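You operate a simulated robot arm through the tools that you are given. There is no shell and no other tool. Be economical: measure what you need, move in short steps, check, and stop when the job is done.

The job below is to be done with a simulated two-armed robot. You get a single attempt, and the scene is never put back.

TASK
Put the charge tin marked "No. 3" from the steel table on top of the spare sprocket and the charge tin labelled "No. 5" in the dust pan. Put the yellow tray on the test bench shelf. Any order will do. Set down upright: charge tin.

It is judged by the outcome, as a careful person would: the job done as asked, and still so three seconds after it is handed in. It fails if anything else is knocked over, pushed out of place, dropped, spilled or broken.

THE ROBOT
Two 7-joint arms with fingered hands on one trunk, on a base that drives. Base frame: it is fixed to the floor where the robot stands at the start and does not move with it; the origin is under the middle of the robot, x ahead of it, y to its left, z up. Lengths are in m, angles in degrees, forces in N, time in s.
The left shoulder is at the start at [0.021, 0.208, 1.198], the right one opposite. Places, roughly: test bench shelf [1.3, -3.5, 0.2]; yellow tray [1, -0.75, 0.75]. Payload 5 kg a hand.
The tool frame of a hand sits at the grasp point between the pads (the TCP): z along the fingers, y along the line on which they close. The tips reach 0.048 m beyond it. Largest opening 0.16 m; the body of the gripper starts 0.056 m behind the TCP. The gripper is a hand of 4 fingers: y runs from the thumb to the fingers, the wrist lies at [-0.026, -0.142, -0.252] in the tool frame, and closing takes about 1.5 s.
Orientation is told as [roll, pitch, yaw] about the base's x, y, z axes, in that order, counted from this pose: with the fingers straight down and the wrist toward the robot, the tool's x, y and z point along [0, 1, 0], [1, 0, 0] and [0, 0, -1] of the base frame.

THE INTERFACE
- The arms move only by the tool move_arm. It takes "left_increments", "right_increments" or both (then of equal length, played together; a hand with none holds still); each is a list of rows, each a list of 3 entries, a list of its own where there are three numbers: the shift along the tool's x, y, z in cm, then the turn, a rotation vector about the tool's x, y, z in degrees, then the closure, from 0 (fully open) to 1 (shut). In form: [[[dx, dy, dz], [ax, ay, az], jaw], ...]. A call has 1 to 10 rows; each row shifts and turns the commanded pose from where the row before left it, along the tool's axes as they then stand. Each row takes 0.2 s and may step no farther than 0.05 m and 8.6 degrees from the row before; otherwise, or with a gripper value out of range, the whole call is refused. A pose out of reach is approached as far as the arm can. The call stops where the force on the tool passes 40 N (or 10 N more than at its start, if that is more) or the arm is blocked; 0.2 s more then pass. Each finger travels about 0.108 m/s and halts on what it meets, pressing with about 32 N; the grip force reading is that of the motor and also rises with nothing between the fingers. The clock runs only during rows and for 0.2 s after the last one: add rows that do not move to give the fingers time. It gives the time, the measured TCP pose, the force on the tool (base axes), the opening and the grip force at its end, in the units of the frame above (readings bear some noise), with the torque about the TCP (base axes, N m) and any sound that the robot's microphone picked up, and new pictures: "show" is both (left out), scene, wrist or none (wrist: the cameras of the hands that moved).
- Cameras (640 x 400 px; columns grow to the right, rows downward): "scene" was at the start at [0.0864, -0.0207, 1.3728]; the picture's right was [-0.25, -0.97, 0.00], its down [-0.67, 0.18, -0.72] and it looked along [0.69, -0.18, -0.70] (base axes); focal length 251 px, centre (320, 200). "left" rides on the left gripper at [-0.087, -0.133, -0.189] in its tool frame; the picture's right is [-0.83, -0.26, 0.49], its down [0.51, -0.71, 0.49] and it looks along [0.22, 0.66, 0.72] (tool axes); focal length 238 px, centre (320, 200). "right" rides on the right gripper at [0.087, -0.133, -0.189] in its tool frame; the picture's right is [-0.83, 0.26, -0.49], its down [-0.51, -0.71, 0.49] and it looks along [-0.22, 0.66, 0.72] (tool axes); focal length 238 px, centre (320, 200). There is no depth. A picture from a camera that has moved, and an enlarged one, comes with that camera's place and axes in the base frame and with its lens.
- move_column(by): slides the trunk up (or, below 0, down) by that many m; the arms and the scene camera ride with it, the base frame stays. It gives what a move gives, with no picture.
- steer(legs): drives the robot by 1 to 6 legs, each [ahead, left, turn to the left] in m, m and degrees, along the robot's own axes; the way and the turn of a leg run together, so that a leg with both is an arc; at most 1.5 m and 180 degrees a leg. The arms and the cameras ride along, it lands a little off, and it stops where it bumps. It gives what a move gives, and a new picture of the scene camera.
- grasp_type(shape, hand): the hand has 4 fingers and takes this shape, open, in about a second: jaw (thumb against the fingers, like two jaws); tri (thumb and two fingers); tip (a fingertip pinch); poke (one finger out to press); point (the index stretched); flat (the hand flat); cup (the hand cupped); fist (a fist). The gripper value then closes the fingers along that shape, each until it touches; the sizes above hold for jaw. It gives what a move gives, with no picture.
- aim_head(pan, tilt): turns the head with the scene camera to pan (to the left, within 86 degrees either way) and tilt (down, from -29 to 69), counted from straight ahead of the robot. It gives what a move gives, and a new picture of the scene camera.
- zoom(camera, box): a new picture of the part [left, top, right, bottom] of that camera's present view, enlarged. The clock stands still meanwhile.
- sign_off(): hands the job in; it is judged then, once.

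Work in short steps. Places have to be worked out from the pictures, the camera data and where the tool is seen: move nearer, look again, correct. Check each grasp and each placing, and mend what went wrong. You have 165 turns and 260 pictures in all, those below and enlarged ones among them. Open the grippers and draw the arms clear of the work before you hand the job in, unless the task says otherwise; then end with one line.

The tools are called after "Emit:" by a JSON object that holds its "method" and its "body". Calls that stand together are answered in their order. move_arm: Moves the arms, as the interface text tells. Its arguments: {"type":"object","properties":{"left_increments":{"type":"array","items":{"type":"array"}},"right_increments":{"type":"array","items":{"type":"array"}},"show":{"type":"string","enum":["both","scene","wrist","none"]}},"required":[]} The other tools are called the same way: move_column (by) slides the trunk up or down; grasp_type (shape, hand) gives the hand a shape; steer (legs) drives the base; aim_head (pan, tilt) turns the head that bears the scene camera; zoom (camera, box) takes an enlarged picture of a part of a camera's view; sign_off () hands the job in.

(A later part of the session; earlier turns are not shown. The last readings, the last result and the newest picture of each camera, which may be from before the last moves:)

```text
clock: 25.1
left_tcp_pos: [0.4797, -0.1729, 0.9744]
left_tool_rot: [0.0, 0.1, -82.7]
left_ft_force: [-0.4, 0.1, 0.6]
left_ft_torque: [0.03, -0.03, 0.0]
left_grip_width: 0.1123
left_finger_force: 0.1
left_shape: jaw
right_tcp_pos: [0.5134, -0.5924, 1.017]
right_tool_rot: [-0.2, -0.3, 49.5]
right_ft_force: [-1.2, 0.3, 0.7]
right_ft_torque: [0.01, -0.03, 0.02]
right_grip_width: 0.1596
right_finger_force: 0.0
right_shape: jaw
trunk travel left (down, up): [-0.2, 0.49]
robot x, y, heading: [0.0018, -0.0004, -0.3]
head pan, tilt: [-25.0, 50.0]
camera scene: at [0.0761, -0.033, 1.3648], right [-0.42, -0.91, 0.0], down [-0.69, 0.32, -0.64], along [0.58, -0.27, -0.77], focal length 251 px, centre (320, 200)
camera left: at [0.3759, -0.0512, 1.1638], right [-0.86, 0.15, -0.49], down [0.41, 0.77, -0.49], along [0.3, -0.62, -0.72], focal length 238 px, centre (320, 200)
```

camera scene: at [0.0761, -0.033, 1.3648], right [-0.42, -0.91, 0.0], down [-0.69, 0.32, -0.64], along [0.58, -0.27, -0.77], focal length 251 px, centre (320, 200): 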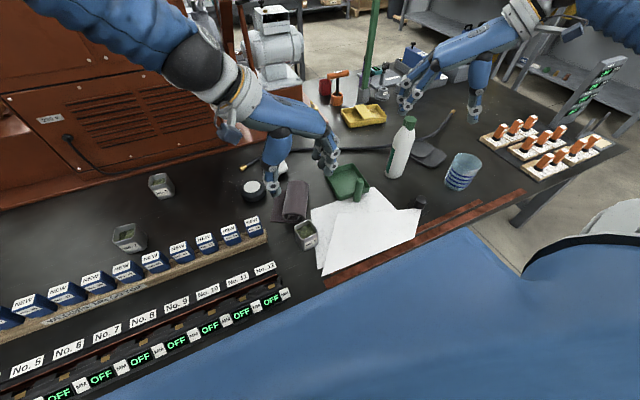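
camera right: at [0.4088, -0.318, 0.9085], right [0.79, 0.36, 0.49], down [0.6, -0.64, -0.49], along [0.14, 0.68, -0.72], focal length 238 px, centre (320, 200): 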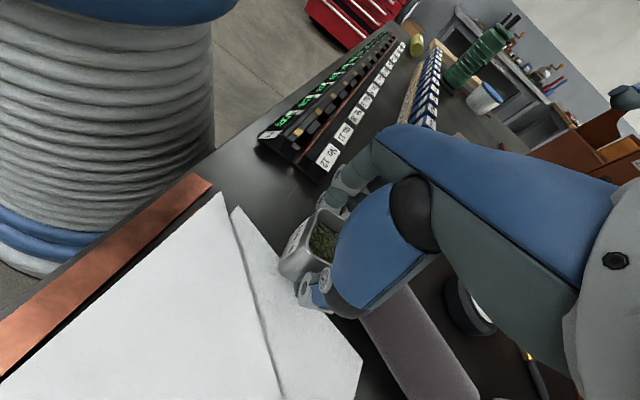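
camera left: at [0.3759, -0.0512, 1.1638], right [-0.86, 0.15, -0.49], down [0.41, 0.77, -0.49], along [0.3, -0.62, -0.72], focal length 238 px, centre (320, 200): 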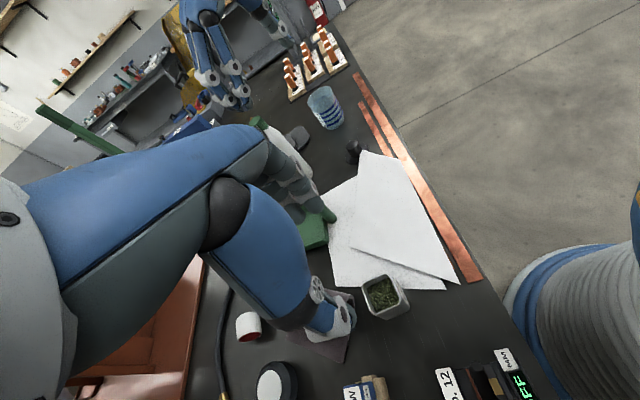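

The left hand is right over the tin (it reads (0.480, -0.172)). I descend to z ≈ 0.745 and check.

Emit:
{"method": "move_arm", "body": {"left_increments": [[[0, 0, 4.5], [0, 0, 0], 0.3], [[0, 0, 4.5], [0, 0, 0], 0.3], [[0, 0, 4.5], [0, 0, 0], 0.3], [[0, 0, 4.5], [0, 0, 0], 0.3], [[0, 0, 3], [0, 0, 0], 0.3], [[0, 0, 2], [0, 0, 0], 0.3], [[0, 0, 0], [0, 0, 0], 0.3]]}}

Emit:
{"method": "zoom", "body": {"camera": "left", "box": [220, 150, 420, 275]}}

Emit:
{"method": "zoom", "body": {"camera": "scene", "box": [240, 160, 400, 260]}}

```text
clock: 26.7
left_tcp_pos: [0.48, -0.1726, 0.7459]
left_tool_rot: [0.0, 0.0, -82.6]
left_ft_force: [0.6, 0.1, -0.3]
left_ft_torque: [-0.02, 0.02, 0.01]
left_grip_width: 0.1126
left_finger_force: 0.1
left_shape: jaw
right_tcp_pos: [0.5142, -0.5923, 1.0189]
right_tool_rot: [-0.2, -0.4, 49.5]
right_ft_force: [0.2, -0.7, -0.3]
right_ft_torque: [0.01, 0.0, -0.01]
right_grip_width: 0.16
right_finger_force: 0.0
right_shape: jaw
trunk travel left (down, up): [-0.2, 0.49]
robot x, y, heading: [-0.001, -0.001, 0.1]
head pan, tilt: [-25.0, 50.0]
camera scene: at [0.0764, -0.0327, 1.3648], right [-0.42, -0.91, 0.0], down [-0.69, 0.32, -0.64], along [0.58, -0.27, -0.77], focal length 251 px, centre (320, 200)
camera left: at [0.3765, -0.0513, 0.9345], right [-0.86, 0.15, -0.49], down [0.41, 0.77, -0.49], along [0.3, -0.62, -0.72], focal length 238 px, centre (320, 200)
```

scene: 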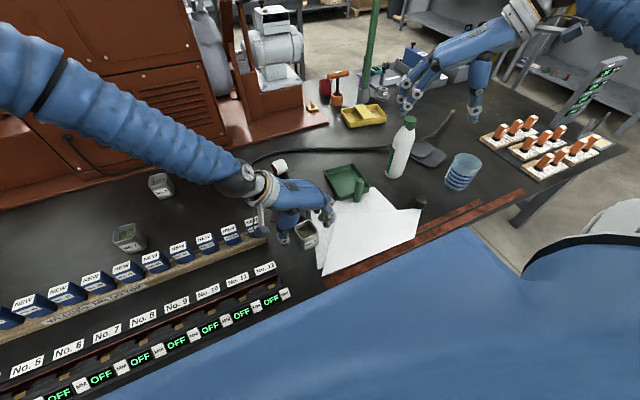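
left: 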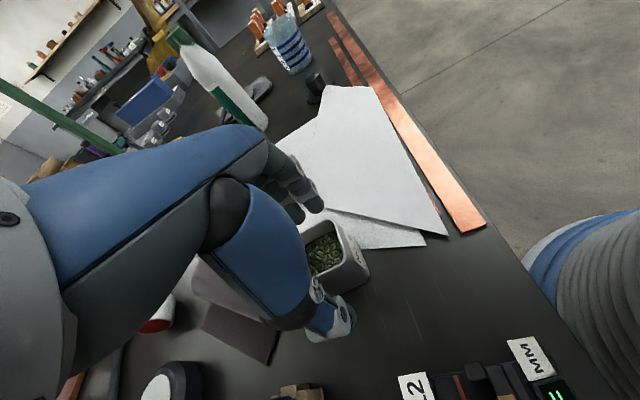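

```text
3.20 times, centred on (320, 212) of left
camera zoom: at [0.3765, -0.0513, 0.9345], right [-0.86, 0.15, -0.49], down [0.41, 0.77, -0.49], along [0.3, -0.62, -0.72], focal length 763 px, centre (320, 160)
```

zoom: 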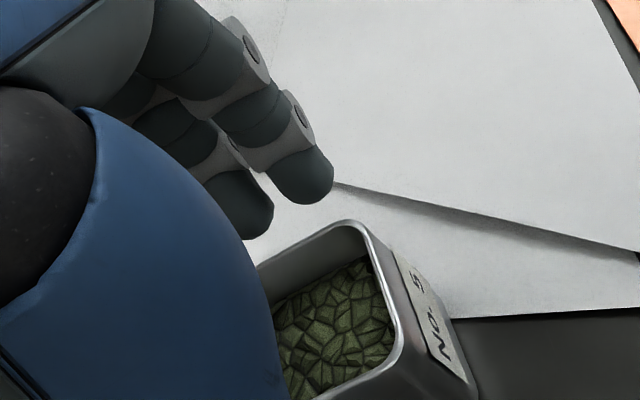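

```text
4.00 times, centred on (320, 210) of scene
camera zoom: at [0.0764, -0.0327, 1.3648], right [-0.42, -0.91, 0.0], down [-0.69, 0.32, -0.64], along [0.58, -0.27, -0.77], focal length 1004 px, centre (320, 160)
```

zoom: 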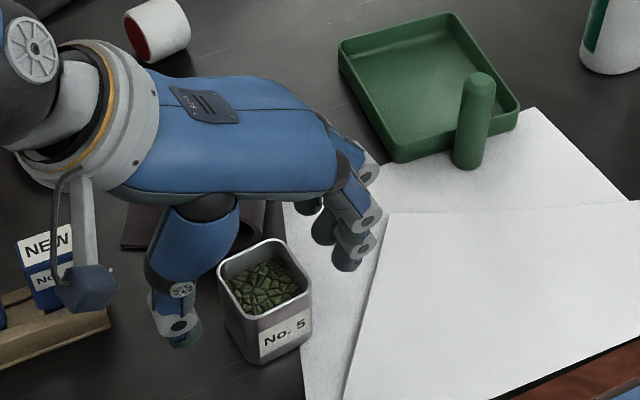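

The hand straddles the tin cleanly. I lower 2.3 cm, close, and lift if the grip holds.

Emit:
{"method": "move_arm", "body": {"left_increments": [[[0, 0, 2.4], [0, 0, 0], 0.3], [[0, 0, 0], [0, 0, 0], 0.3], [[0, 0, 0], [0, 0, 0], 0.8], [[0, 0, 0], [0, 0, 0], 0.8], [[0, 0, 0], [0, 0, 0], 0.8], [[0, 0, 0], [0, 0, 0], 0.8], [[0, 0, 0], [0, 0, 0], 0.8]], "show": "none"}}

Emit:
{"method": "move_arm", "body": {"left_increments": [[[0, 0, -2], [0, 0, 0], 0.8], [[0, 0, -3], [0, 0, 0], 0.8], [[0, 0, -4], [0, 0, 0], 0.8], [[0, 0, -4], [0, 0, 0], 0.8], [[0, 0, 0], [0, 0, 0], 0.8]]}}

```text
clock: 28.3
left_tcp_pos: [0.481, -0.1716, 0.7189]
left_tool_rot: [0.0, -0.1, -82.5]
left_ft_force: [0.1, -0.1, -0.5]
left_ft_torque: [-0.02, 0.02, 0.0]
left_grip_width: 0.055
left_finger_force: 32.3
left_shape: jaw
right_tcp_pos: [0.5143, -0.5921, 1.0181]
right_tool_rot: [-0.3, -0.4, 49.5]
right_ft_force: [-0.1, 0.0, -0.4]
right_ft_torque: [-0.01, 0.05, -0.01]
right_grip_width: 0.1598
right_finger_force: 0.1
right_shape: jaw
trunk travel left (down, up): [-0.2, 0.49]
robot x, y, heading: [0.0, -0.0008, 0.2]
head pan, tilt: [-25.0, 50.0]
```

```text
clock: 29.5
left_tcp_pos: [0.4811, -0.1746, 0.848]
left_tool_rot: [-0.1, 0.1, -82.5]
left_ft_force: [0.3, -0.2, -0.3]
left_ft_torque: [0.02, 0.01, -0.04]
left_grip_width: 0.0554
left_finger_force: 32.4
left_shape: jaw
right_tcp_pos: [0.5148, -0.5938, 1.0183]
right_tool_rot: [-0.3, -0.4, 49.5]
right_ft_force: [0.0, 0.1, 0.4]
right_ft_torque: [-0.01, 0.03, 0.01]
right_grip_width: 0.1598
right_finger_force: 0.0
right_shape: jaw
trunk travel left (down, up): [-0.2, 0.49]
robot x, y, heading: [-0.0003, -0.0, 0.0]
head pan, tilt: [-25.0, 50.0]
camera scene: at [0.0771, -0.0329, 1.3646], right [-0.42, -0.91, 0.0], down [-0.69, 0.32, -0.64], along [0.58, -0.27, -0.77], focal length 251 px, centre (320, 200)
camera left: at [0.3768, -0.052, 1.0373], right [-0.86, 0.15, -0.49], down [0.41, 0.77, -0.49], along [0.3, -0.62, -0.72], focal length 238 px, centre (320, 200)
```

scene: 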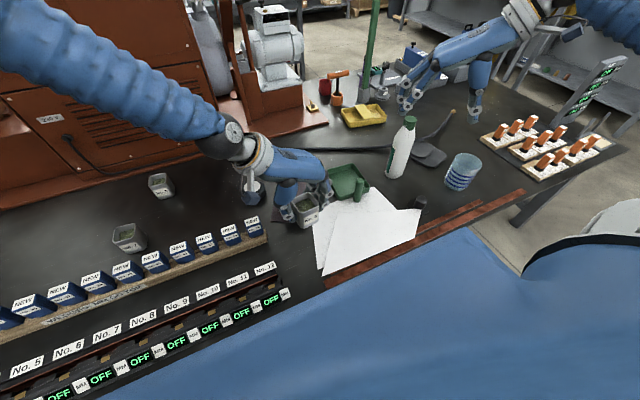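
left: 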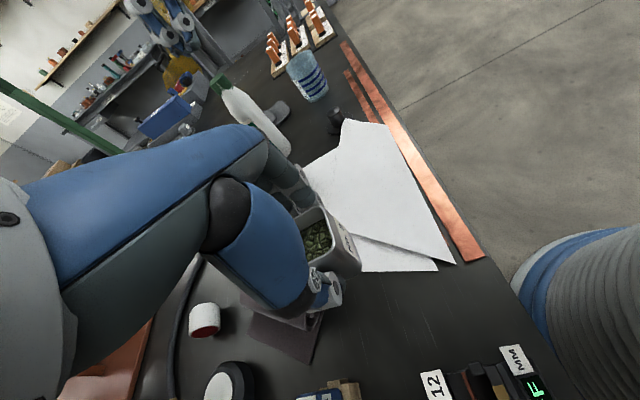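

The tin is held and lifted. I move the right hand farther right out of the way and carry the tin over the pan, whose centre I judge at (0.65, -0.413).

Emit:
{"method": "move_arm", "body": {"right_increments": [[[-2, -4.2, 0], [0, 0, 0], 0], [[-2, -4.2, 0], [0, 0, 0], 0], [[-2, -4.2, 0], [0, 0, 0], 0], [[-2, -4.2, 0], [0, 0, 0], 0], [[0, 0, 0], [0, 0, 0], 0], [[0, 0, 0], [0, 0, 0], 0], [[0, 0, 0], [0, 0, 0], 0], [[0, 0, 0], [0, 0, 0], 0], [[0, 0, 0], [0, 0, 0], 0], [[0, 0, 0], [0, 0, 0], 0]], "left_increments": [[[0, 0, 0], [0, 0, 0], 0.8], [[0, 0, 0], [0, 0, 0], 0.8], [[2.02, 3.71, -0.4], [0, 0, 0], 0.8], [[2.02, 3.71, -0.4], [0, 0, 0], 0.8], [[2.02, 3.71, -0.4], [0, 0, 0], 0.8], [[2.02, 3.71, -0.4], [0, 0, 0], 0.8], [[2.02, 3.71, -0.4], [0, 0, 0], 0.8], [[2.02, 3.71, 0], [0, 0, 0], 0.8], [[2.02, 3.71, 0], [0, 0, 0], 0.8], [[0, 0, 0], [0, 0, 0], 0.8]]}}

Emit:
{"method": "zoom", "body": {"camera": "left", "box": [220, 150, 420, 275]}}

Emit:
{"method": "zoom", "body": {"camera": "scene", "box": [280, 120, 440, 220]}}

```text
clock: 31.7
left_tcp_pos: [0.6413, -0.3942, 0.8663]
left_tool_rot: [-0.2, 0.0, -82.3]
left_ft_force: [0.0, 0.3, -1.2]
left_ft_torque: [0.01, -0.01, 0.02]
left_grip_width: 0.055
left_finger_force: 31.8
left_shape: jaw
left hand out of reach, approached as far as the arm can: row 9
right_tcp_pos: [0.4635, -0.7752, 1.0194]
right_tool_rot: [-0.2, -0.4, 49.6]
right_ft_force: [-0.4, -0.1, -0.3]
right_ft_torque: [0.02, 0.0, 0.0]
right_grip_width: 0.1599
right_finger_force: 0.1
right_shape: jaw
trunk travel left (down, up): [-0.2, 0.49]
robot x, y, heading: [0.0035, -0.0001, -0.0]
head pan, tilt: [-25.0, 50.0]
camera scene: at [0.0768, -0.0329, 1.3647], right [-0.42, -0.91, 0.0], down [-0.69, 0.32, -0.64], along [0.58, -0.27, -0.77], focal length 251 px, centre (320, 200)
camera right: at [0.3086, -0.8212, 1.2068], right [0.8, -0.35, 0.49], down [-0.07, -0.87, -0.49], along [0.6, 0.36, -0.72], focal length 238 px, centre (320, 200)
camera left: at [0.5364, -0.2731, 1.0574], right [-0.86, 0.15, -0.49], down [0.41, 0.77, -0.49], along [0.3, -0.62, -0.72], focal length 238 px, centre (320, 200)
```

scene: 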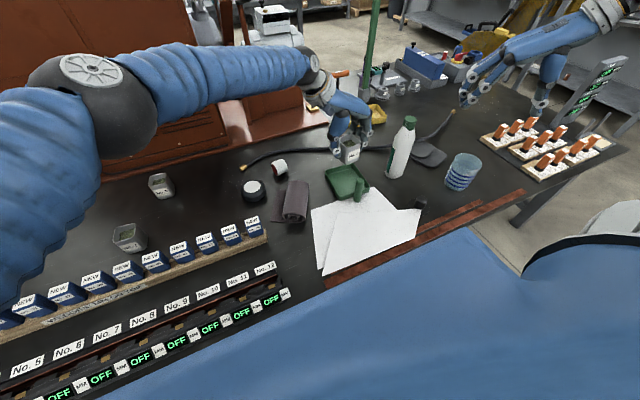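
right: 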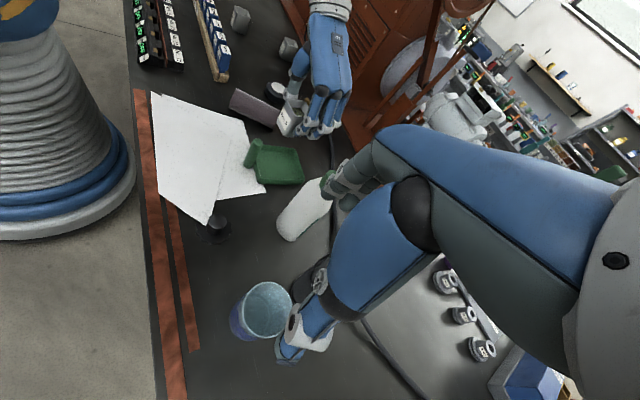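
left: 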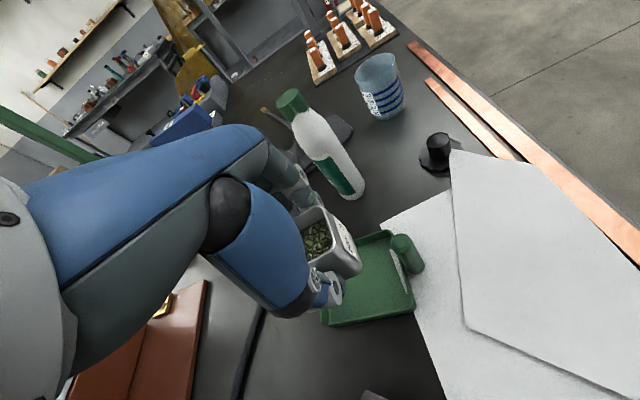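

```text
3.20 times, centred on (320, 212) of left
camera zoom: at [0.5364, -0.2731, 1.0574], right [-0.86, 0.15, -0.49], down [0.41, 0.77, -0.49], along [0.3, -0.62, -0.72], focal length 763 px, centre (320, 160)
```

zoom: 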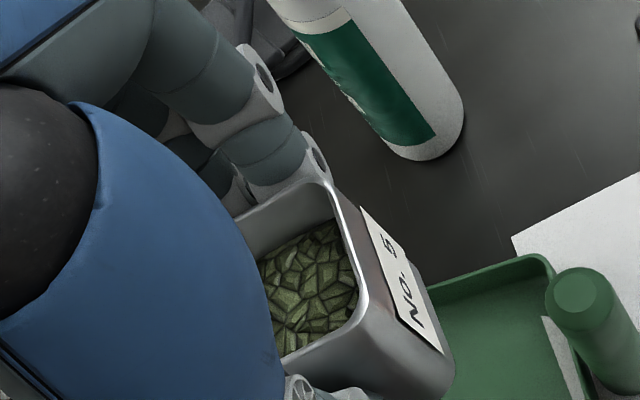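

```text
4.00 times, centred on (360, 170) of scene
camera zoom: at [0.0768, -0.0329, 1.3647], right [-0.42, -0.91, 0.0], down [-0.69, 0.32, -0.64], along [0.58, -0.27, -0.77], focal length 1004 px, centre (160, 320)
```

zoom: 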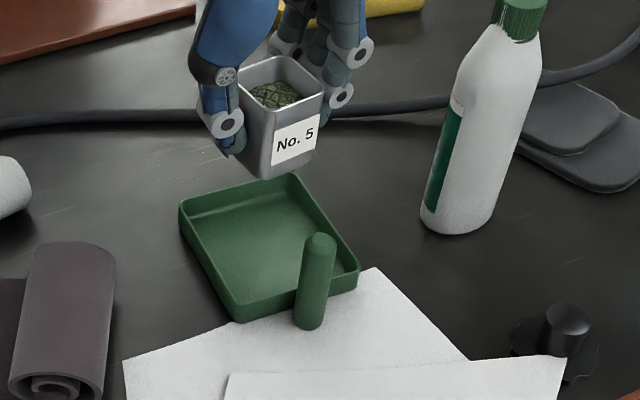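

The left arm is just at its reach limit. I draw the tin back left, drive the robot 0.18 m to the right, and then approach the pan again.

Emit:
{"method": "move_arm", "body": {"left_increments": [[[0.5, -4, 0], [0, 0, 0], 0.8], [[0.5, -4, 0], [0, 0, 0], 0.8], [[0.5, -4, 0], [0, 0, 0], 0.8], [[0.5, -4, 0], [0, 0, 0], 0.8], [[0, 0, 0], [0, 0, 0], 0.8]], "show": "none"}}

Emit:
{"method": "steer", "body": {"legs": [[0, -0.18, 0]]}}

```text
clock: 32.9
left_tcp_pos: [0.6393, -0.2318, 0.8696]
left_tool_rot: [0.0, 0.0, -82.5]
left_ft_force: [-0.4, -0.7, -1.7]
left_ft_torque: [0.07, -0.01, 0.0]
left_grip_width: 0.055
left_finger_force: 32.7
left_shape: jaw
right_tcp_pos: [0.4621, -0.7763, 1.019]
right_tool_rot: [-0.2, -0.5, 49.5]
right_ft_force: [-0.1, -0.6, -0.9]
right_ft_torque: [0.07, 0.02, -0.02]
right_grip_width: 0.1597
right_finger_force: 0.0
right_shape: jaw
trunk travel left (down, up): [-0.2, 0.49]
robot x, y, heading: [-0.0026, -0.0041, -0.0]
head pan, tilt: [-25.0, 50.0]
```

```text
clock: 34.4
left_tcp_pos: [0.6406, -0.411, 0.8695]
left_tool_rot: [0.1, 0.1, -82.5]
left_ft_force: [0.0, -0.2, -1.1]
left_ft_torque: [0.13, -0.05, 0.02]
left_grip_width: 0.0549
left_finger_force: 31.8
left_shape: jaw
right_tcp_pos: [0.4637, -0.9566, 1.0185]
right_tool_rot: [-0.3, -0.5, 49.5]
right_ft_force: [0.2, -1.2, -0.7]
right_ft_torque: [0.16, -0.03, -0.02]
right_grip_width: 0.1601
right_finger_force: 0.1
right_shape: jaw
trunk travel left (down, up): [-0.2, 0.49]
robot x, y, heading: [0.0035, -0.1791, 0.1]
head pan, tilt: [-25.0, 50.0]
camera scene: at [0.077, -0.2138, 1.3646], right [-0.42, -0.91, 0.0], down [-0.69, 0.32, -0.64], along [0.58, -0.27, -0.77], focal length 251 px, centre (320, 200)
```

scene: 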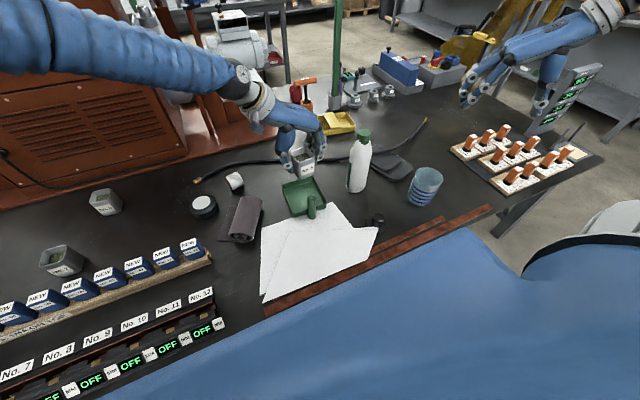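

Now at (0.641, -0.411). I zoom to re-measure the pan relative to the tin.

Emit:
{"method": "zoom", "body": {"camera": "scene", "box": [240, 140, 400, 240]}}

Emit:
{"method": "zoom", "body": {"camera": "left", "box": [260, 160, 500, 310]}}

```text
4.00 times, centred on (320, 190) of scene
camera zoom: at [0.077, -0.2138, 1.3646], right [-0.42, -0.91, 0.0], down [-0.69, 0.32, -0.64], along [0.58, -0.27, -0.77], focal length 1004 px, centre (320, 240)
```

zoom: 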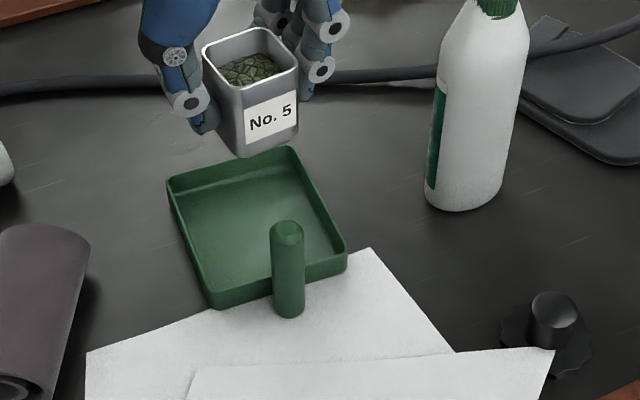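

```text
2.67 times, centred on (380, 235) of left
camera zoom: at [0.5363, -0.2909, 1.0584], right [-0.86, 0.15, -0.49], down [0.41, 0.77, -0.49], along [0.3, -0.62, -0.72], focal length 636 px, centre (160, 107)
```

zoom: 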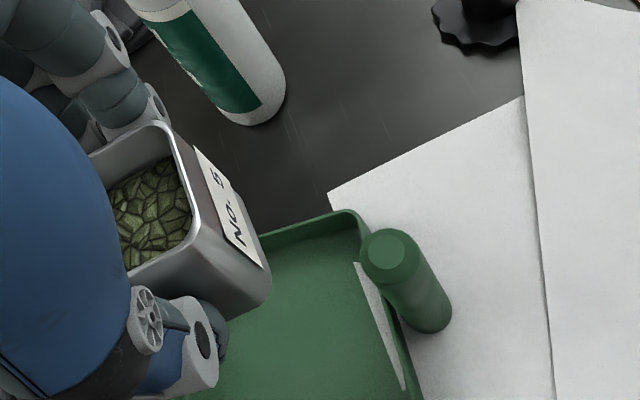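

The pan spans x 0.57–0.72, y −0.35 to −0.475, turned about −4.5°. I align the tin with it, shift to (0.655, −0.414) and lower to 1 cm above its floor.

Emit:
{"method": "move_arm", "body": {"left_increments": [[[0.7, 0.1, 0], [0, 0, 5], 0.8], [[0.7, 0.1, 0], [0, 0, 5], 0.8], [[0, 0, 4], [0, 0, 0], 0.8], [[0, 0, 4], [0, 0, 0], 0.8], [[0, 0, 3], [0, 0, 0], 0.8], [[0, 0, 2.2], [0, 0, 0], 0.8], [[0, 0, 0], [0, 0, 0], 0.8]]}}

Emit:
{"method": "zoom", "body": {"camera": "scene", "box": [240, 140, 400, 240]}}

Emit:
{"method": "zoom", "body": {"camera": "left", "box": [260, 160, 500, 310]}}

```text
clock: 36.0
left_tcp_pos: [0.6579, -0.412, 0.7338]
left_tool_rot: [0.0, 0.0, -92.5]
left_ft_force: [-0.2, 0.9, 0.1]
left_ft_torque: [0.01, -0.05, 0.01]
left_grip_width: 0.0549
left_finger_force: 31.9
left_shape: jaw
right_tcp_pos: [0.4633, -0.9545, 1.0189]
right_tool_rot: [-0.4, -0.3, 49.6]
right_ft_force: [-1.0, 0.7, 0.3]
right_ft_torque: [0.03, -0.03, 0.01]
right_grip_width: 0.1601
right_finger_force: 0.1
right_shape: jaw
trunk travel left (down, up): [-0.2, 0.49]
robot x, y, heading: [0.0002, -0.1831, 0.3]
head pan, tilt: [-25.0, 50.0]
camera scene: at [0.0767, -0.2125, 1.3648], right [-0.42, -0.91, 0.0], down [-0.69, 0.32, -0.64], along [0.58, -0.27, -0.77], focal length 251 px, centre (320, 200)
camera left: at [0.5753, -0.2749, 0.924], right [-0.82, 0.29, -0.49], down [0.54, 0.69, -0.49], along [0.19, -0.66, -0.72], focal length 238 px, centre (320, 200)
```

scene: 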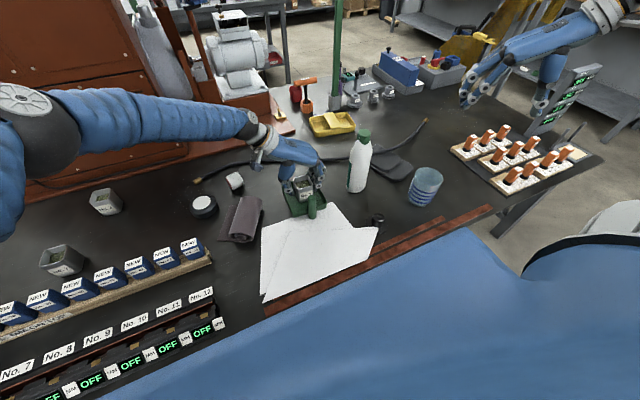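
left: 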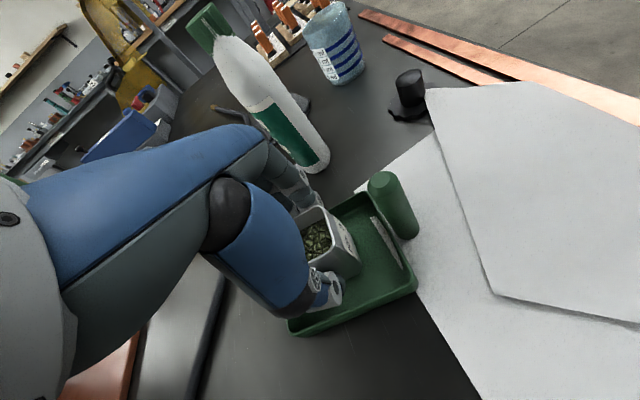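

```text
4.00 times, centred on (320, 190) of scene
camera zoom: at [0.0767, -0.2125, 1.3648], right [-0.42, -0.91, 0.0], down [-0.69, 0.32, -0.64], along [0.58, -0.27, -0.77], focal length 1004 px, centre (320, 240)
```

zoom: 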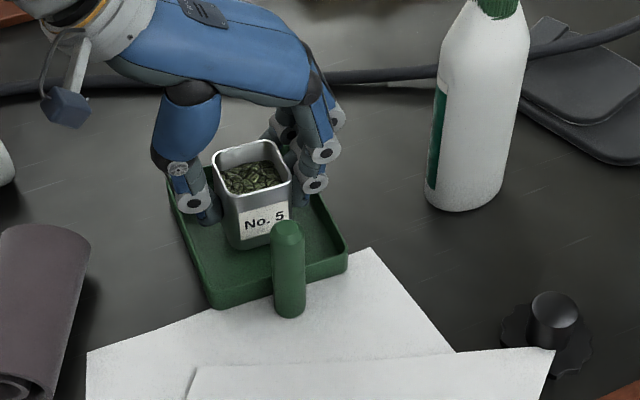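

```text
2.67 times, centred on (380, 235) of left
camera zoom: at [0.5753, -0.2749, 0.924], right [-0.82, 0.29, -0.49], down [0.54, 0.69, -0.49], along [0.19, -0.66, -0.72], focal length 636 px, centre (160, 107)
```

zoom: 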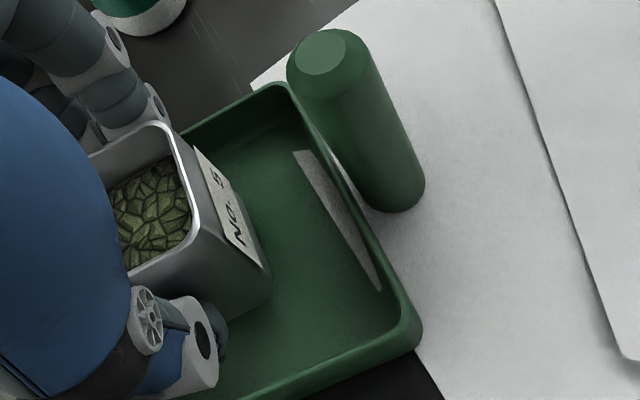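

The tin is over the pan floor with room on all sides. I nudge slightly right and lower in small steps until contact.

Emit:
{"method": "move_arm", "body": {"left_increments": [[[-0.4, 0.4, 0], [0, 0, 0], 0.8], [[0, 0, 0.5], [0, 0, 0], 0.8], [[0, 0, 0.4], [0, 0, 0], 0.8], [[0, 0, 0.2], [0, 0, 0], 0.8]]}}

Emit:
{"method": "zoom", "body": {"camera": "scene", "box": [240, 140, 400, 240]}}

```text
clock: 37.0
left_tcp_pos: [0.6522, -0.4173, 0.7255]
left_tool_rot: [-0.1, 0.0, -92.5]
left_ft_force: [0.5, 0.1, -1.7]
left_ft_torque: [0.02, 0.0, -0.01]
left_grip_width: 0.0551
left_finger_force: 32.4
left_shape: jaw
right_tcp_pos: [0.4633, -0.9542, 1.0188]
right_tool_rot: [-0.3, -0.4, 49.6]
right_ft_force: [-0.1, -0.1, 0.3]
right_ft_torque: [-0.01, 0.02, 0.04]
right_grip_width: 0.1601
right_finger_force: 0.2
right_shape: jaw
trunk travel left (down, up): [-0.2, 0.49]
robot x, y, heading: [0.0023, -0.179, -0.1]
head pan, tilt: [-25.0, 50.0]
camera scene: at [0.077, -0.2124, 1.3647], right [-0.42, -0.91, 0.0], down [-0.69, 0.32, -0.64], along [0.58, -0.27, -0.77], focal length 251 px, centre (320, 200)
camera left: at [0.5698, -0.2791, 0.9147], right [-0.82, 0.29, -0.49], down [0.54, 0.69, -0.49], along [0.19, -0.66, -0.72], focal length 238 px, centre (320, 200)
```

scene: 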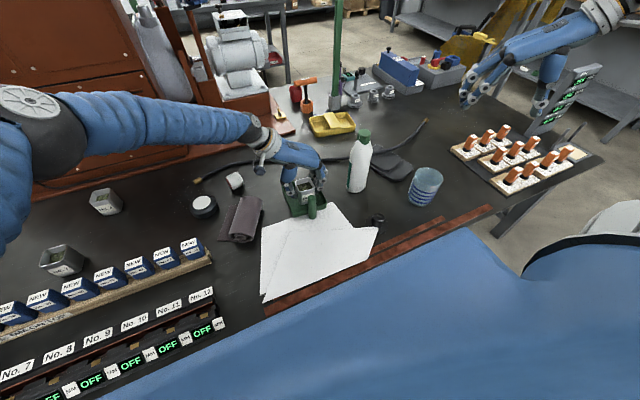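
left: 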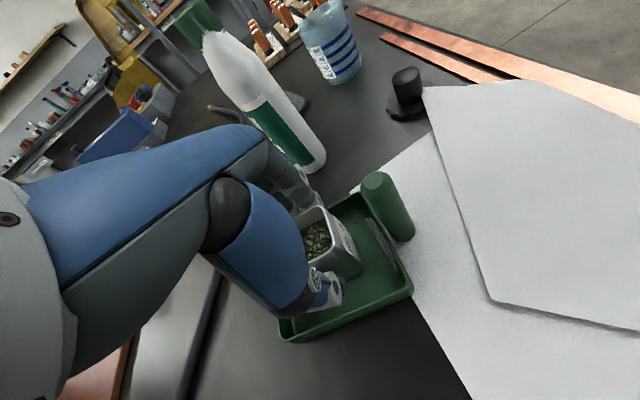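

```text
4.00 times, centred on (320, 190) of scene
camera zoom: at [0.077, -0.2124, 1.3647], right [-0.42, -0.91, 0.0], down [-0.69, 0.32, -0.64], along [0.58, -0.27, -0.77], focal length 1004 px, centre (320, 240)
```

zoom: 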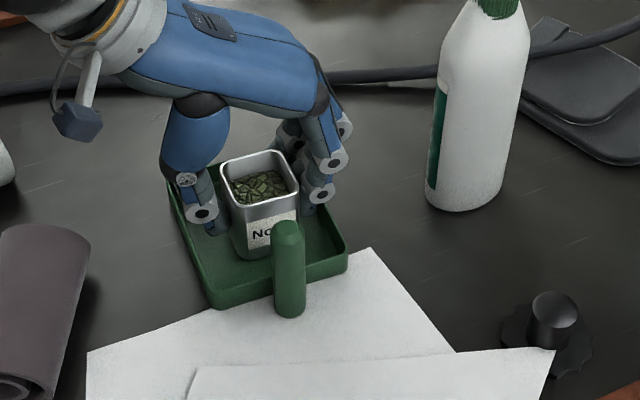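

No contact yet at 0.7255; I go on down in 2 mm steps.

Emit:
{"method": "move_arm", "body": {"left_increments": [[[0, 0, 0.2], [0, 0, 0], 0.8], [[0, 0, 0.15], [0, 0, 0], 0.8], [[0, 0, 0], [0, 0, 0], 0.8]], "show": "none"}}

```text
clock: 37.8
left_tcp_pos: [0.6519, -0.4158, 0.7235]
left_tool_rot: [0.0, 0.0, -92.5]
left_ft_force: [-0.2, -0.6, 3.5]
left_ft_torque: [-0.21, -0.02, 0.0]
left_grip_width: 0.0549
left_finger_force: 31.8
left_shape: jaw
right_tcp_pos: [0.4634, -0.9553, 1.0191]
right_tool_rot: [-0.3, -0.4, 49.6]
right_ft_force: [-0.4, 0.2, 0.8]
right_ft_torque: [0.03, 0.0, -0.01]
right_grip_width: 0.1599
right_finger_force: 0.1
right_shape: jaw
trunk travel left (down, up): [-0.2, 0.49]
robot x, y, heading: [-0.001, -0.1815, 0.2]
head pan, tilt: [-25.0, 50.0]
```

Light contact (3.5 N). I open only a little so the fingers clear the pan walls, then lift.

Emit:
{"method": "move_arm", "body": {"left_increments": [[[0, 0, 0], [0, 0, 0], 0.6], [[0, 0, 0], [0, 0, 0], 0.56], [[0, 0, 0], [0, 0, 0], 0.56], [[0, 0, -2], [0, 0, 0], 0.56], [[0, 0, -3], [0, 0, 0], 0.5], [[0, 0, -4.5], [0, 0, 0], 0.4], [[0, 0, -4.5], [0, 0, 0], 0.3], [[0, 0, -4.5], [0, 0, 0], 0.3]]}}

Emit:
{"method": "zoom", "body": {"camera": "scene", "box": [240, 140, 400, 240]}}

```text
clock: 39.6
left_tcp_pos: [0.6499, -0.4148, 0.9095]
left_tool_rot: [-0.2, 0.1, -92.5]
left_ft_force: [-1.6, 0.4, -0.5]
left_ft_torque: [-0.04, -0.13, 0.04]
left_grip_width: 0.1117
left_finger_force: 0.0
left_shape: jaw
right_tcp_pos: [0.4619, -0.9543, 1.0194]
right_tool_rot: [-0.3, -0.4, 49.6]
right_ft_force: [-1.2, 0.3, 0.3]
right_ft_torque: [-0.01, -0.07, -0.03]
right_grip_width: 0.1601
right_finger_force: 0.1
right_shape: jaw
trunk travel left (down, up): [-0.2, 0.49]
robot x, y, heading: [0.0004, -0.1809, -0.1]
head pan, tilt: [-25.0, 50.0]
camera scene: at [0.0758, -0.2122, 1.3648], right [-0.42, -0.91, 0.0], down [-0.69, 0.32, -0.64], along [0.58, -0.27, -0.77], focal length 251 px, centre (320, 200)
camera left: at [0.5675, -0.2778, 1.0999], right [-0.82, 0.3, -0.49], down [0.54, 0.69, -0.49], along [0.19, -0.66, -0.72], focal length 238 px, centre (320, 200)
```

scene: 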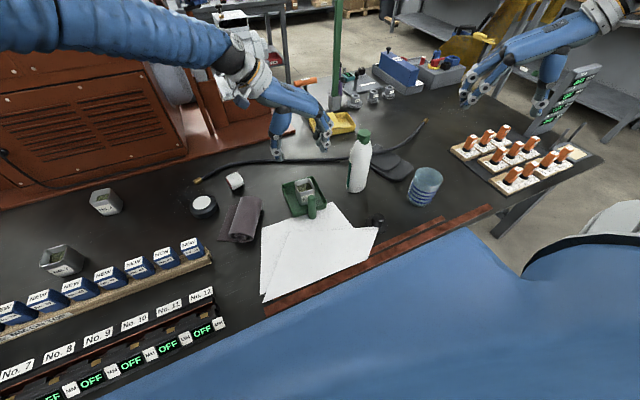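
left: 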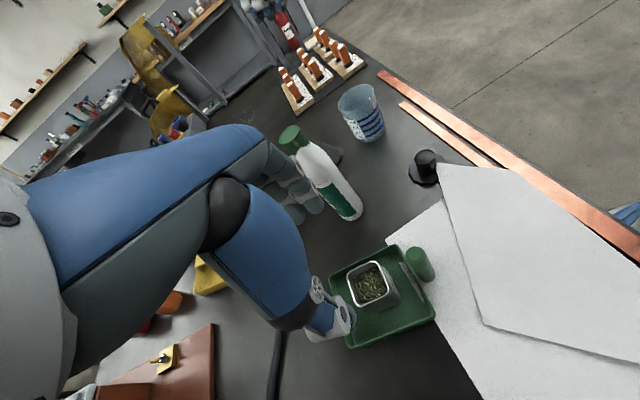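

```text
4.00 times, centred on (320, 190) of scene
camera zoom: at [0.0758, -0.2122, 1.3648], right [-0.42, -0.91, 0.0], down [-0.69, 0.32, -0.64], along [0.58, -0.27, -0.77], focal length 1004 px, centre (320, 240)
```

zoom: 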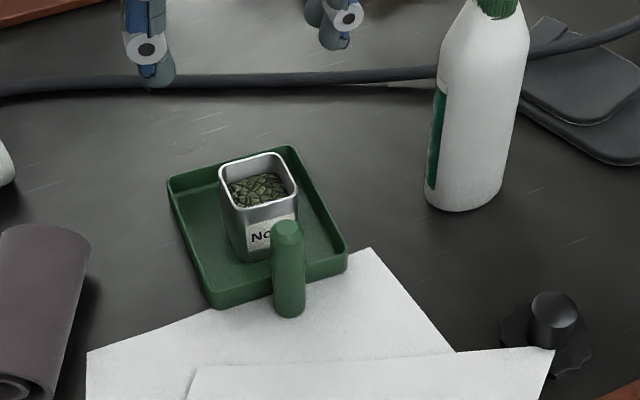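

Tin No. 5 stands upright in the pan. Next: raise the left hand, turn it back toward yaw 0, and drive back left to reach tin No. 3.

Emit:
{"method": "move_arm", "body": {"left_increments": [[[0, -3, -3], [0, 0, -8.5], 0.1], [[0, -3, -3], [0, 0, -8.5], 0], [[0, -3, -1], [0, 0, -8.5], 0], [[0, -2, 0], [0, 0, -8.5], 0], [[0, -2, 0], [0, 0, -8.5], 0], [[0, -2, 0], [0, 0, -8.5], 0], [[0, -2, 0], [0, 0, -8.5], 0], [[0, 0, 0], [0, 0, -8.5], 0], [[0, 0, 0], [0, 0, -8.5], 0], [[0, 0, 0], [0, 0, -8.5], 0]], "show": "none"}}

Emit:
{"method": "steer", "body": {"legs": [[0, 0.18, 0]]}}

Emit:
{"method": "aim_head", "body": {"pan": 10, "tilt": 45}}

Emit:
{"method": "zoom", "body": {"camera": "scene", "box": [240, 100, 400, 200]}}

```text
clock: 41.8
left_tcp_pos: [0.6015, -0.265, 0.9833]
left_tool_rot: [9.4, -2.4, -26.0]
left_ft_force: [-1.5, 0.7, -2.0]
left_ft_torque: [0.0, -0.07, 0.21]
left_grip_width: 0.1598
left_finger_force: 0.0
left_shape: jaw
left hand out of reach, approached as far as the arm can: row 9
right_tcp_pos: [0.4633, -0.9565, 1.0177]
right_tool_rot: [-0.3, -0.4, 49.5]
right_ft_force: [0.2, -1.4, -0.5]
right_ft_torque: [0.12, -0.06, -0.04]
right_grip_width: 0.1602
right_finger_force: 0.1
right_shape: jaw
trunk travel left (down, up): [-0.2, 0.49]
robot x, y, heading: [-0.0022, -0.1765, 0.1]
head pan, tilt: [-25.0, 50.0]
```

```text
clock: 43.3
left_tcp_pos: [0.5953, -0.0822, 0.9802]
left_tool_rot: [-0.5, -0.7, -10.9]
left_ft_force: [-0.2, 1.0, -0.8]
left_ft_torque: [-0.13, -0.03, -0.04]
left_grip_width: 0.1598
left_finger_force: 0.0
left_shape: jaw
right_tcp_pos: [0.4672, -0.7703, 1.02]
right_tool_rot: [-0.4, -0.4, 50.0]
right_ft_force: [0.1, 0.6, 1.4]
right_ft_torque: [-0.19, 0.0, 0.0]
right_grip_width: 0.1601
right_finger_force: 0.1
right_shape: jaw
trunk travel left (down, up): [-0.2, 0.49]
robot x, y, heading: [0.0026, 0.0027, 0.4]
head pan, tilt: [-25.0, 50.0]
camera scene: at [0.0761, -0.0305, 1.3648], right [-0.42, -0.91, 0.0], down [-0.7, 0.32, -0.64], along [0.58, -0.27, -0.77], focal length 251 px, centre (320, 200)
```

scene: 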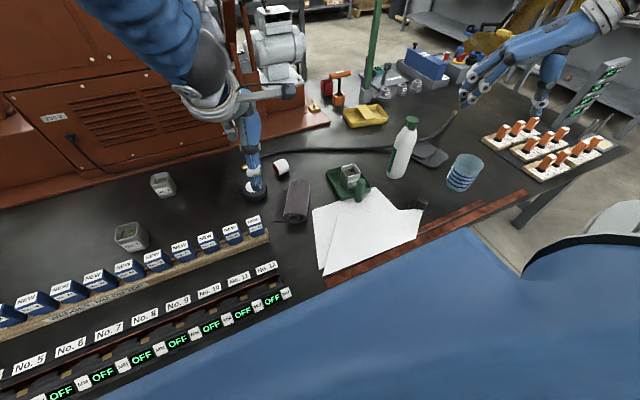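

```text
clock: 44.3
left_tcp_pos: [0.5954, -0.083, 0.9804]
left_tool_rot: [-0.4, -0.7, -11.0]
left_ft_force: [-0.3, 0.1, 0.1]
left_ft_torque: [-0.04, 0.01, 0.07]
left_grip_width: 0.16
left_finger_force: 0.1
left_shape: jaw
right_tcp_pos: [0.467, -0.7716, 1.0202]
right_tool_rot: [-0.2, -0.4, 49.9]
right_ft_force: [-1.0, -0.6, -0.2]
right_ft_torque: [0.05, 0.0, -0.03]
right_grip_width: 0.1598
right_finger_force: 0.1
right_shape: jaw
trunk travel left (down, up): [-0.2, 0.49]
robot x, y, heading: [0.0004, -0.0017, 0.4]
head pan, tilt: [10.0, 45.0]
camera scene: at [0.0863, 0.0148, 1.3716], right [0.18, -0.98, 0.0], down [-0.7, -0.13, -0.71], along [0.7, 0.13, -0.71], focal length 251 px, centre (320, 200)
```

scene: 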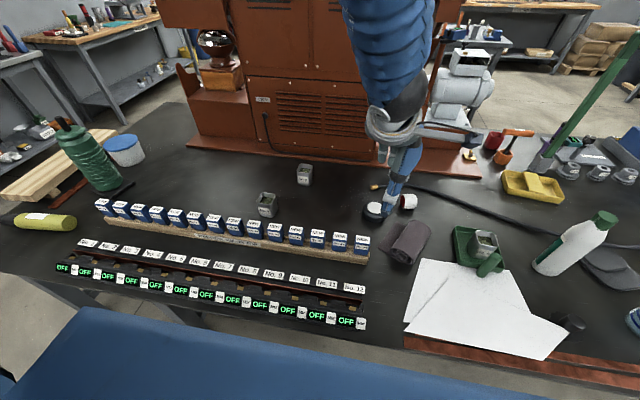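

```text
4.00 times, centred on (320, 150) of scene
camera zoom: at [0.0863, 0.0148, 1.3716], right [0.18, -0.98, 0.0], down [-0.7, -0.13, -0.71], along [0.7, 0.13, -0.71], focal length 1004 px, centre (320, 400)
```

zoom: 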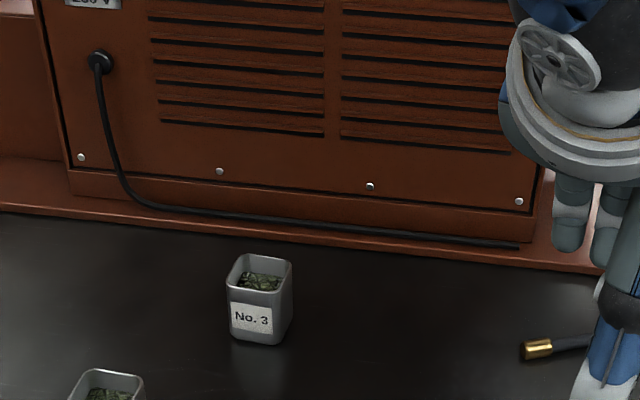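

Tin No. 3 is at about (0.901, 0.228), square to the table axes. I straighten the left hand and move it toward that point.

Emit:
{"method": "move_arm", "body": {"left_increments": [[[0, 0, 0], [0, 0, -5.5], 0.3], [[0, 0, 0], [0, 0, -5.5], 0.3], [[3.4, 3.35, 0], [0, 0, 0], 0.3], [[3.4, 3.35, 0], [0, 0, 0], 0.3], [[3.4, 3.35, 0], [0, 0, 0], 0.3], [[3.4, 3.35, 0], [0, 0, 0], 0.3], [[3.4, 3.35, 0], [0, 0, 0], 0.3], [[3.4, 3.35, 0], [0, 0, 0], 0.3], [[3.4, 3.35, 0], [0, 0, 0], 0.3], [[3.4, 3.35, 0], [0, 0, 0], 0.3]]}}

```text
clock: 46.5
left_tcp_pos: [0.864, 0.1884, 0.9759]
left_tool_rot: [-0.6, -0.4, 0.1]
left_ft_force: [0.1, -0.4, -1.4]
left_ft_torque: [0.0, 0.0, -0.01]
left_grip_width: 0.1121
left_finger_force: 0.1
left_shape: jaw
right_tcp_pos: [0.4672, -0.7692, 1.0194]
right_tool_rot: [-0.3, -0.3, 49.9]
right_ft_force: [1.3, 0.9, -0.3]
right_ft_torque: [-0.16, 0.07, 0.04]
right_grip_width: 0.1601
right_finger_force: 0.1
right_shape: jaw
trunk travel left (down, up): [-0.2, 0.49]
robot x, y, heading: [-0.0004, 0.0013, 0.4]
head pan, tilt: [10.0, 45.0]
camera scene: at [0.0876, 0.0164, 1.3715], right [0.18, -0.98, 0.0], down [-0.7, -0.13, -0.71], along [0.69, 0.13, -0.71], focal length 251 px, centre (320, 200)
camera left: at [0.7288, 0.1058, 1.1646], right [-0.25, -0.84, -0.48], down [-0.71, 0.5, -0.5], along [0.66, 0.21, -0.72], focal length 238 px, centre (320, 200)
```

scene: 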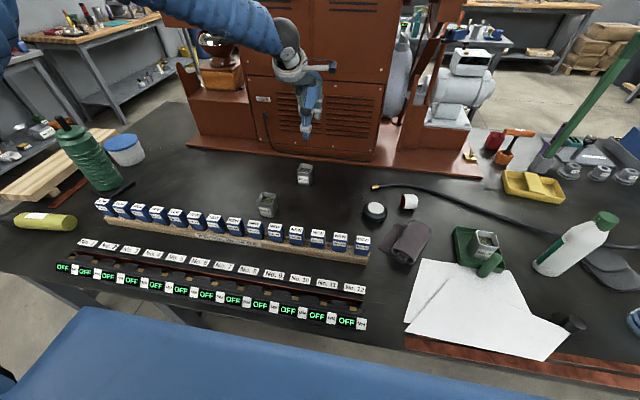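
left: 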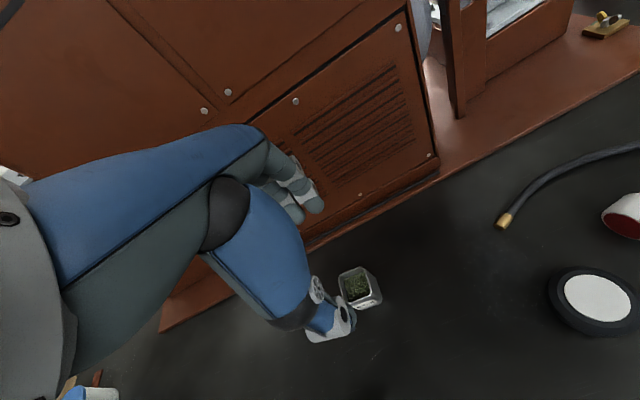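

The left camera confirms (0.902, 0.226). I finish the approach and descend to z ≈ 0.76.

Emit:
{"method": "move_arm", "body": {"left_increments": [[[1.9, 1.9, 0], [0, 0, 0], 0.3], [[1.9, 1.9, 2], [0, 0, 0], 0.3], [[0, 0, 4.5], [0, 0, 0], 0.3], [[0, 0, 4.5], [0, 0, 0], 0.3], [[0, 0, 4.5], [0, 0, 0], 0.3], [[0, 0, 4], [0, 0, 0], 0.3], [[0, 0, 2], [0, 0, 0], 0.3], [[0, 0, 0], [0, 0, 0], 0.3]]}}

Emit:
{"method": "zoom", "body": {"camera": "left", "box": [220, 150, 420, 275]}}

Emit:
{"method": "zoom", "body": {"camera": "scene", "box": [240, 100, 400, 200]}}

```text
clock: 48.3
left_tcp_pos: [0.9048, 0.2266, 0.7671]
left_tool_rot: [-0.5, -0.5, 0.1]
left_ft_force: [-0.3, -0.5, -0.1]
left_ft_torque: [0.01, 0.02, 0.04]
left_grip_width: 0.1122
left_finger_force: 0.0
left_shape: jaw
right_tcp_pos: [0.4687, -0.7723, 1.0204]
right_tool_rot: [-0.3, -0.4, 50.0]
right_ft_force: [0.4, 0.0, 0.2]
right_ft_torque: [0.01, -0.05, -0.02]
right_grip_width: 0.1601
right_finger_force: 0.1
right_shape: jaw
trunk travel left (down, up): [-0.2, 0.49]
robot x, y, heading: [-0.0013, -0.0028, 0.1]
head pan, tilt: [10.0, 45.0]
camera scene: at [0.0863, 0.0149, 1.3717], right [0.18, -0.98, 0.0], down [-0.7, -0.13, -0.71], along [0.7, 0.13, -0.71], focal length 251 px, centre (320, 200)
camera left: at [0.7685, 0.1421, 0.9553], right [-0.25, -0.84, -0.48], down [-0.7, 0.5, -0.5], along [0.66, 0.21, -0.72], focal length 238 px, centre (320, 200)
```

scene: 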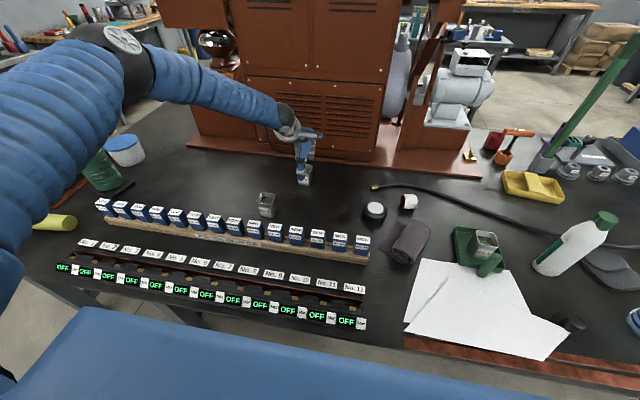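
left: 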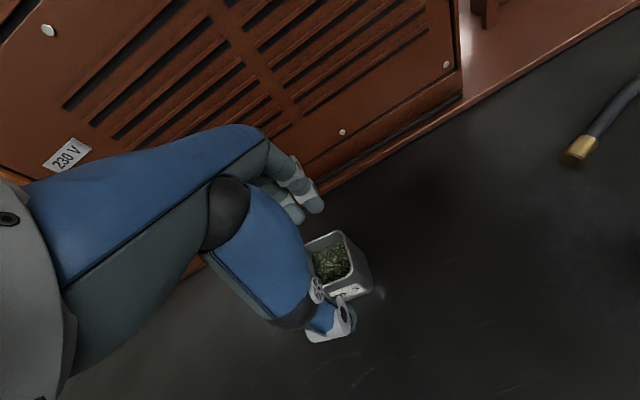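

```text
3.20 times, centred on (320, 212) of left
camera zoom: at [0.7685, 0.1421, 0.9553], right [-0.25, -0.84, -0.48], down [-0.7, 0.5, -0.5], along [0.66, 0.21, -0.72], focal length 763 px, centre (320, 160)
```

zoom: 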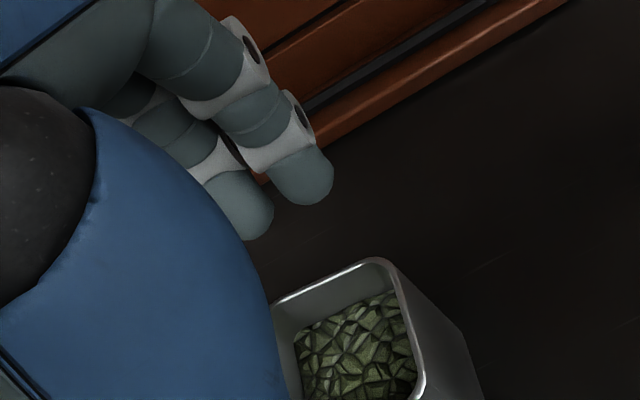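

```text
4.00 times, centred on (320, 150) of scene
camera zoom: at [0.0863, 0.0149, 1.3717], right [0.18, -0.98, 0.0], down [-0.7, -0.13, -0.71], along [0.7, 0.13, -0.71], focal length 1004 px, centre (320, 400)
```

zoom: 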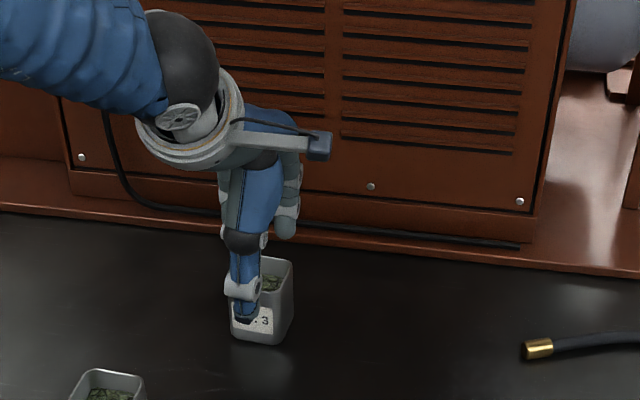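

Centred over tin No. 3. I lower to z ≈ 0.72 and close.

Emit:
{"method": "move_arm", "body": {"left_increments": [[[0, 0, 2.4], [0, 0, 0], 0.3], [[0, 0, 2.3], [0, 0, 0], 0.3], [[0, 0, 0], [0, 0, 0], 0.3], [[0, 0, 0], [0, 0, 0], 0.8], [[0, 0, 0], [0, 0, 0], 0.8], [[0, 0, 0], [0, 0, 0], 0.8], [[0, 0, 0], [0, 0, 0], 0.8], [[0, 0, 0], [0, 0, 0], 0.8]]}}

Emit:
{"method": "zoom", "body": {"camera": "left", "box": [220, 150, 420, 275]}}

```text
clock: 50.1
left_tcp_pos: [0.9025, 0.224, 0.7179]
left_tool_rot: [-0.6, -0.7, 0.0]
left_ft_force: [-0.6, 0.0, 0.1]
left_ft_torque: [0.02, 0.0, -0.01]
left_grip_width: 0.0555
left_finger_force: 31.5
left_shape: jaw
right_tcp_pos: [0.4675, -0.7708, 1.0194]
right_tool_rot: [-0.3, -0.4, 49.9]
right_ft_force: [0.1, 0.4, 0.5]
right_ft_torque: [0.0, 0.02, 0.01]
right_grip_width: 0.1601
right_finger_force: 0.0
right_shape: jaw
trunk travel left (down, up): [-0.2, 0.49]
robot x, y, heading: [-0.0016, 0.0009, 0.3]
head pan, tilt: [10.0, 45.0]
camera scene: at [0.0865, 0.015, 1.3716], right [0.18, -0.98, 0.0], down [-0.7, -0.13, -0.71], along [0.7, 0.13, -0.71], focal length 251 px, centre (320, 200)
camera left: at [0.7662, 0.1407, 0.9058], right [-0.25, -0.84, -0.48], down [-0.7, 0.5, -0.5], along [0.66, 0.21, -0.72], focal length 238 px, centre (320, 200)
```

scene: 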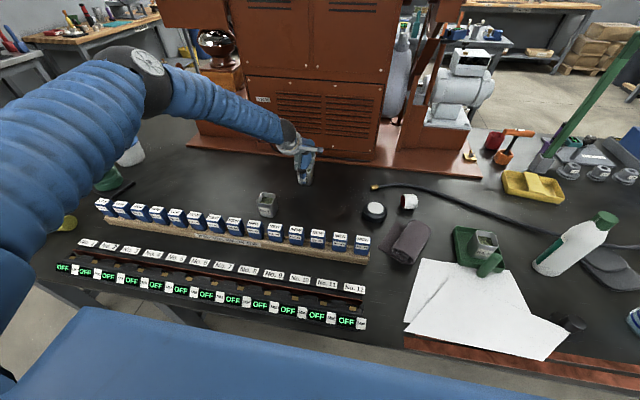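
left: 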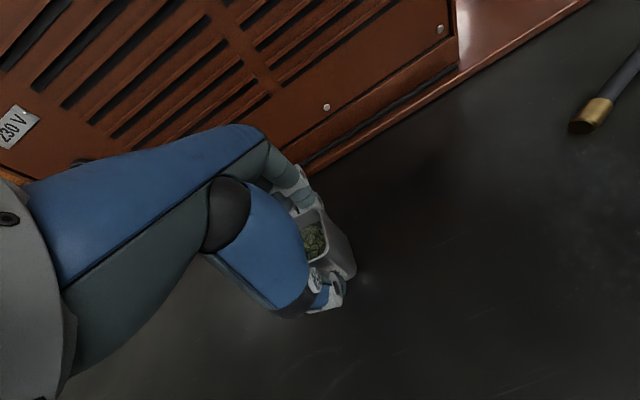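

```text
3.20 times, centred on (320, 212) of left
camera zoom: at [0.7662, 0.1407, 0.9058], right [-0.25, -0.84, -0.48], down [-0.7, 0.5, -0.5], along [0.66, 0.21, -0.72], focal length 763 px, centre (320, 160)
```

zoom: 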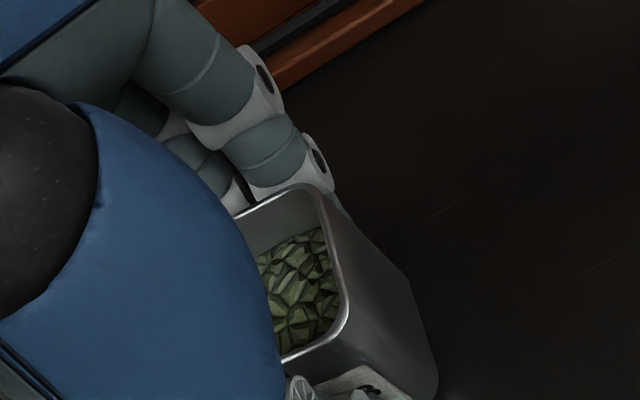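

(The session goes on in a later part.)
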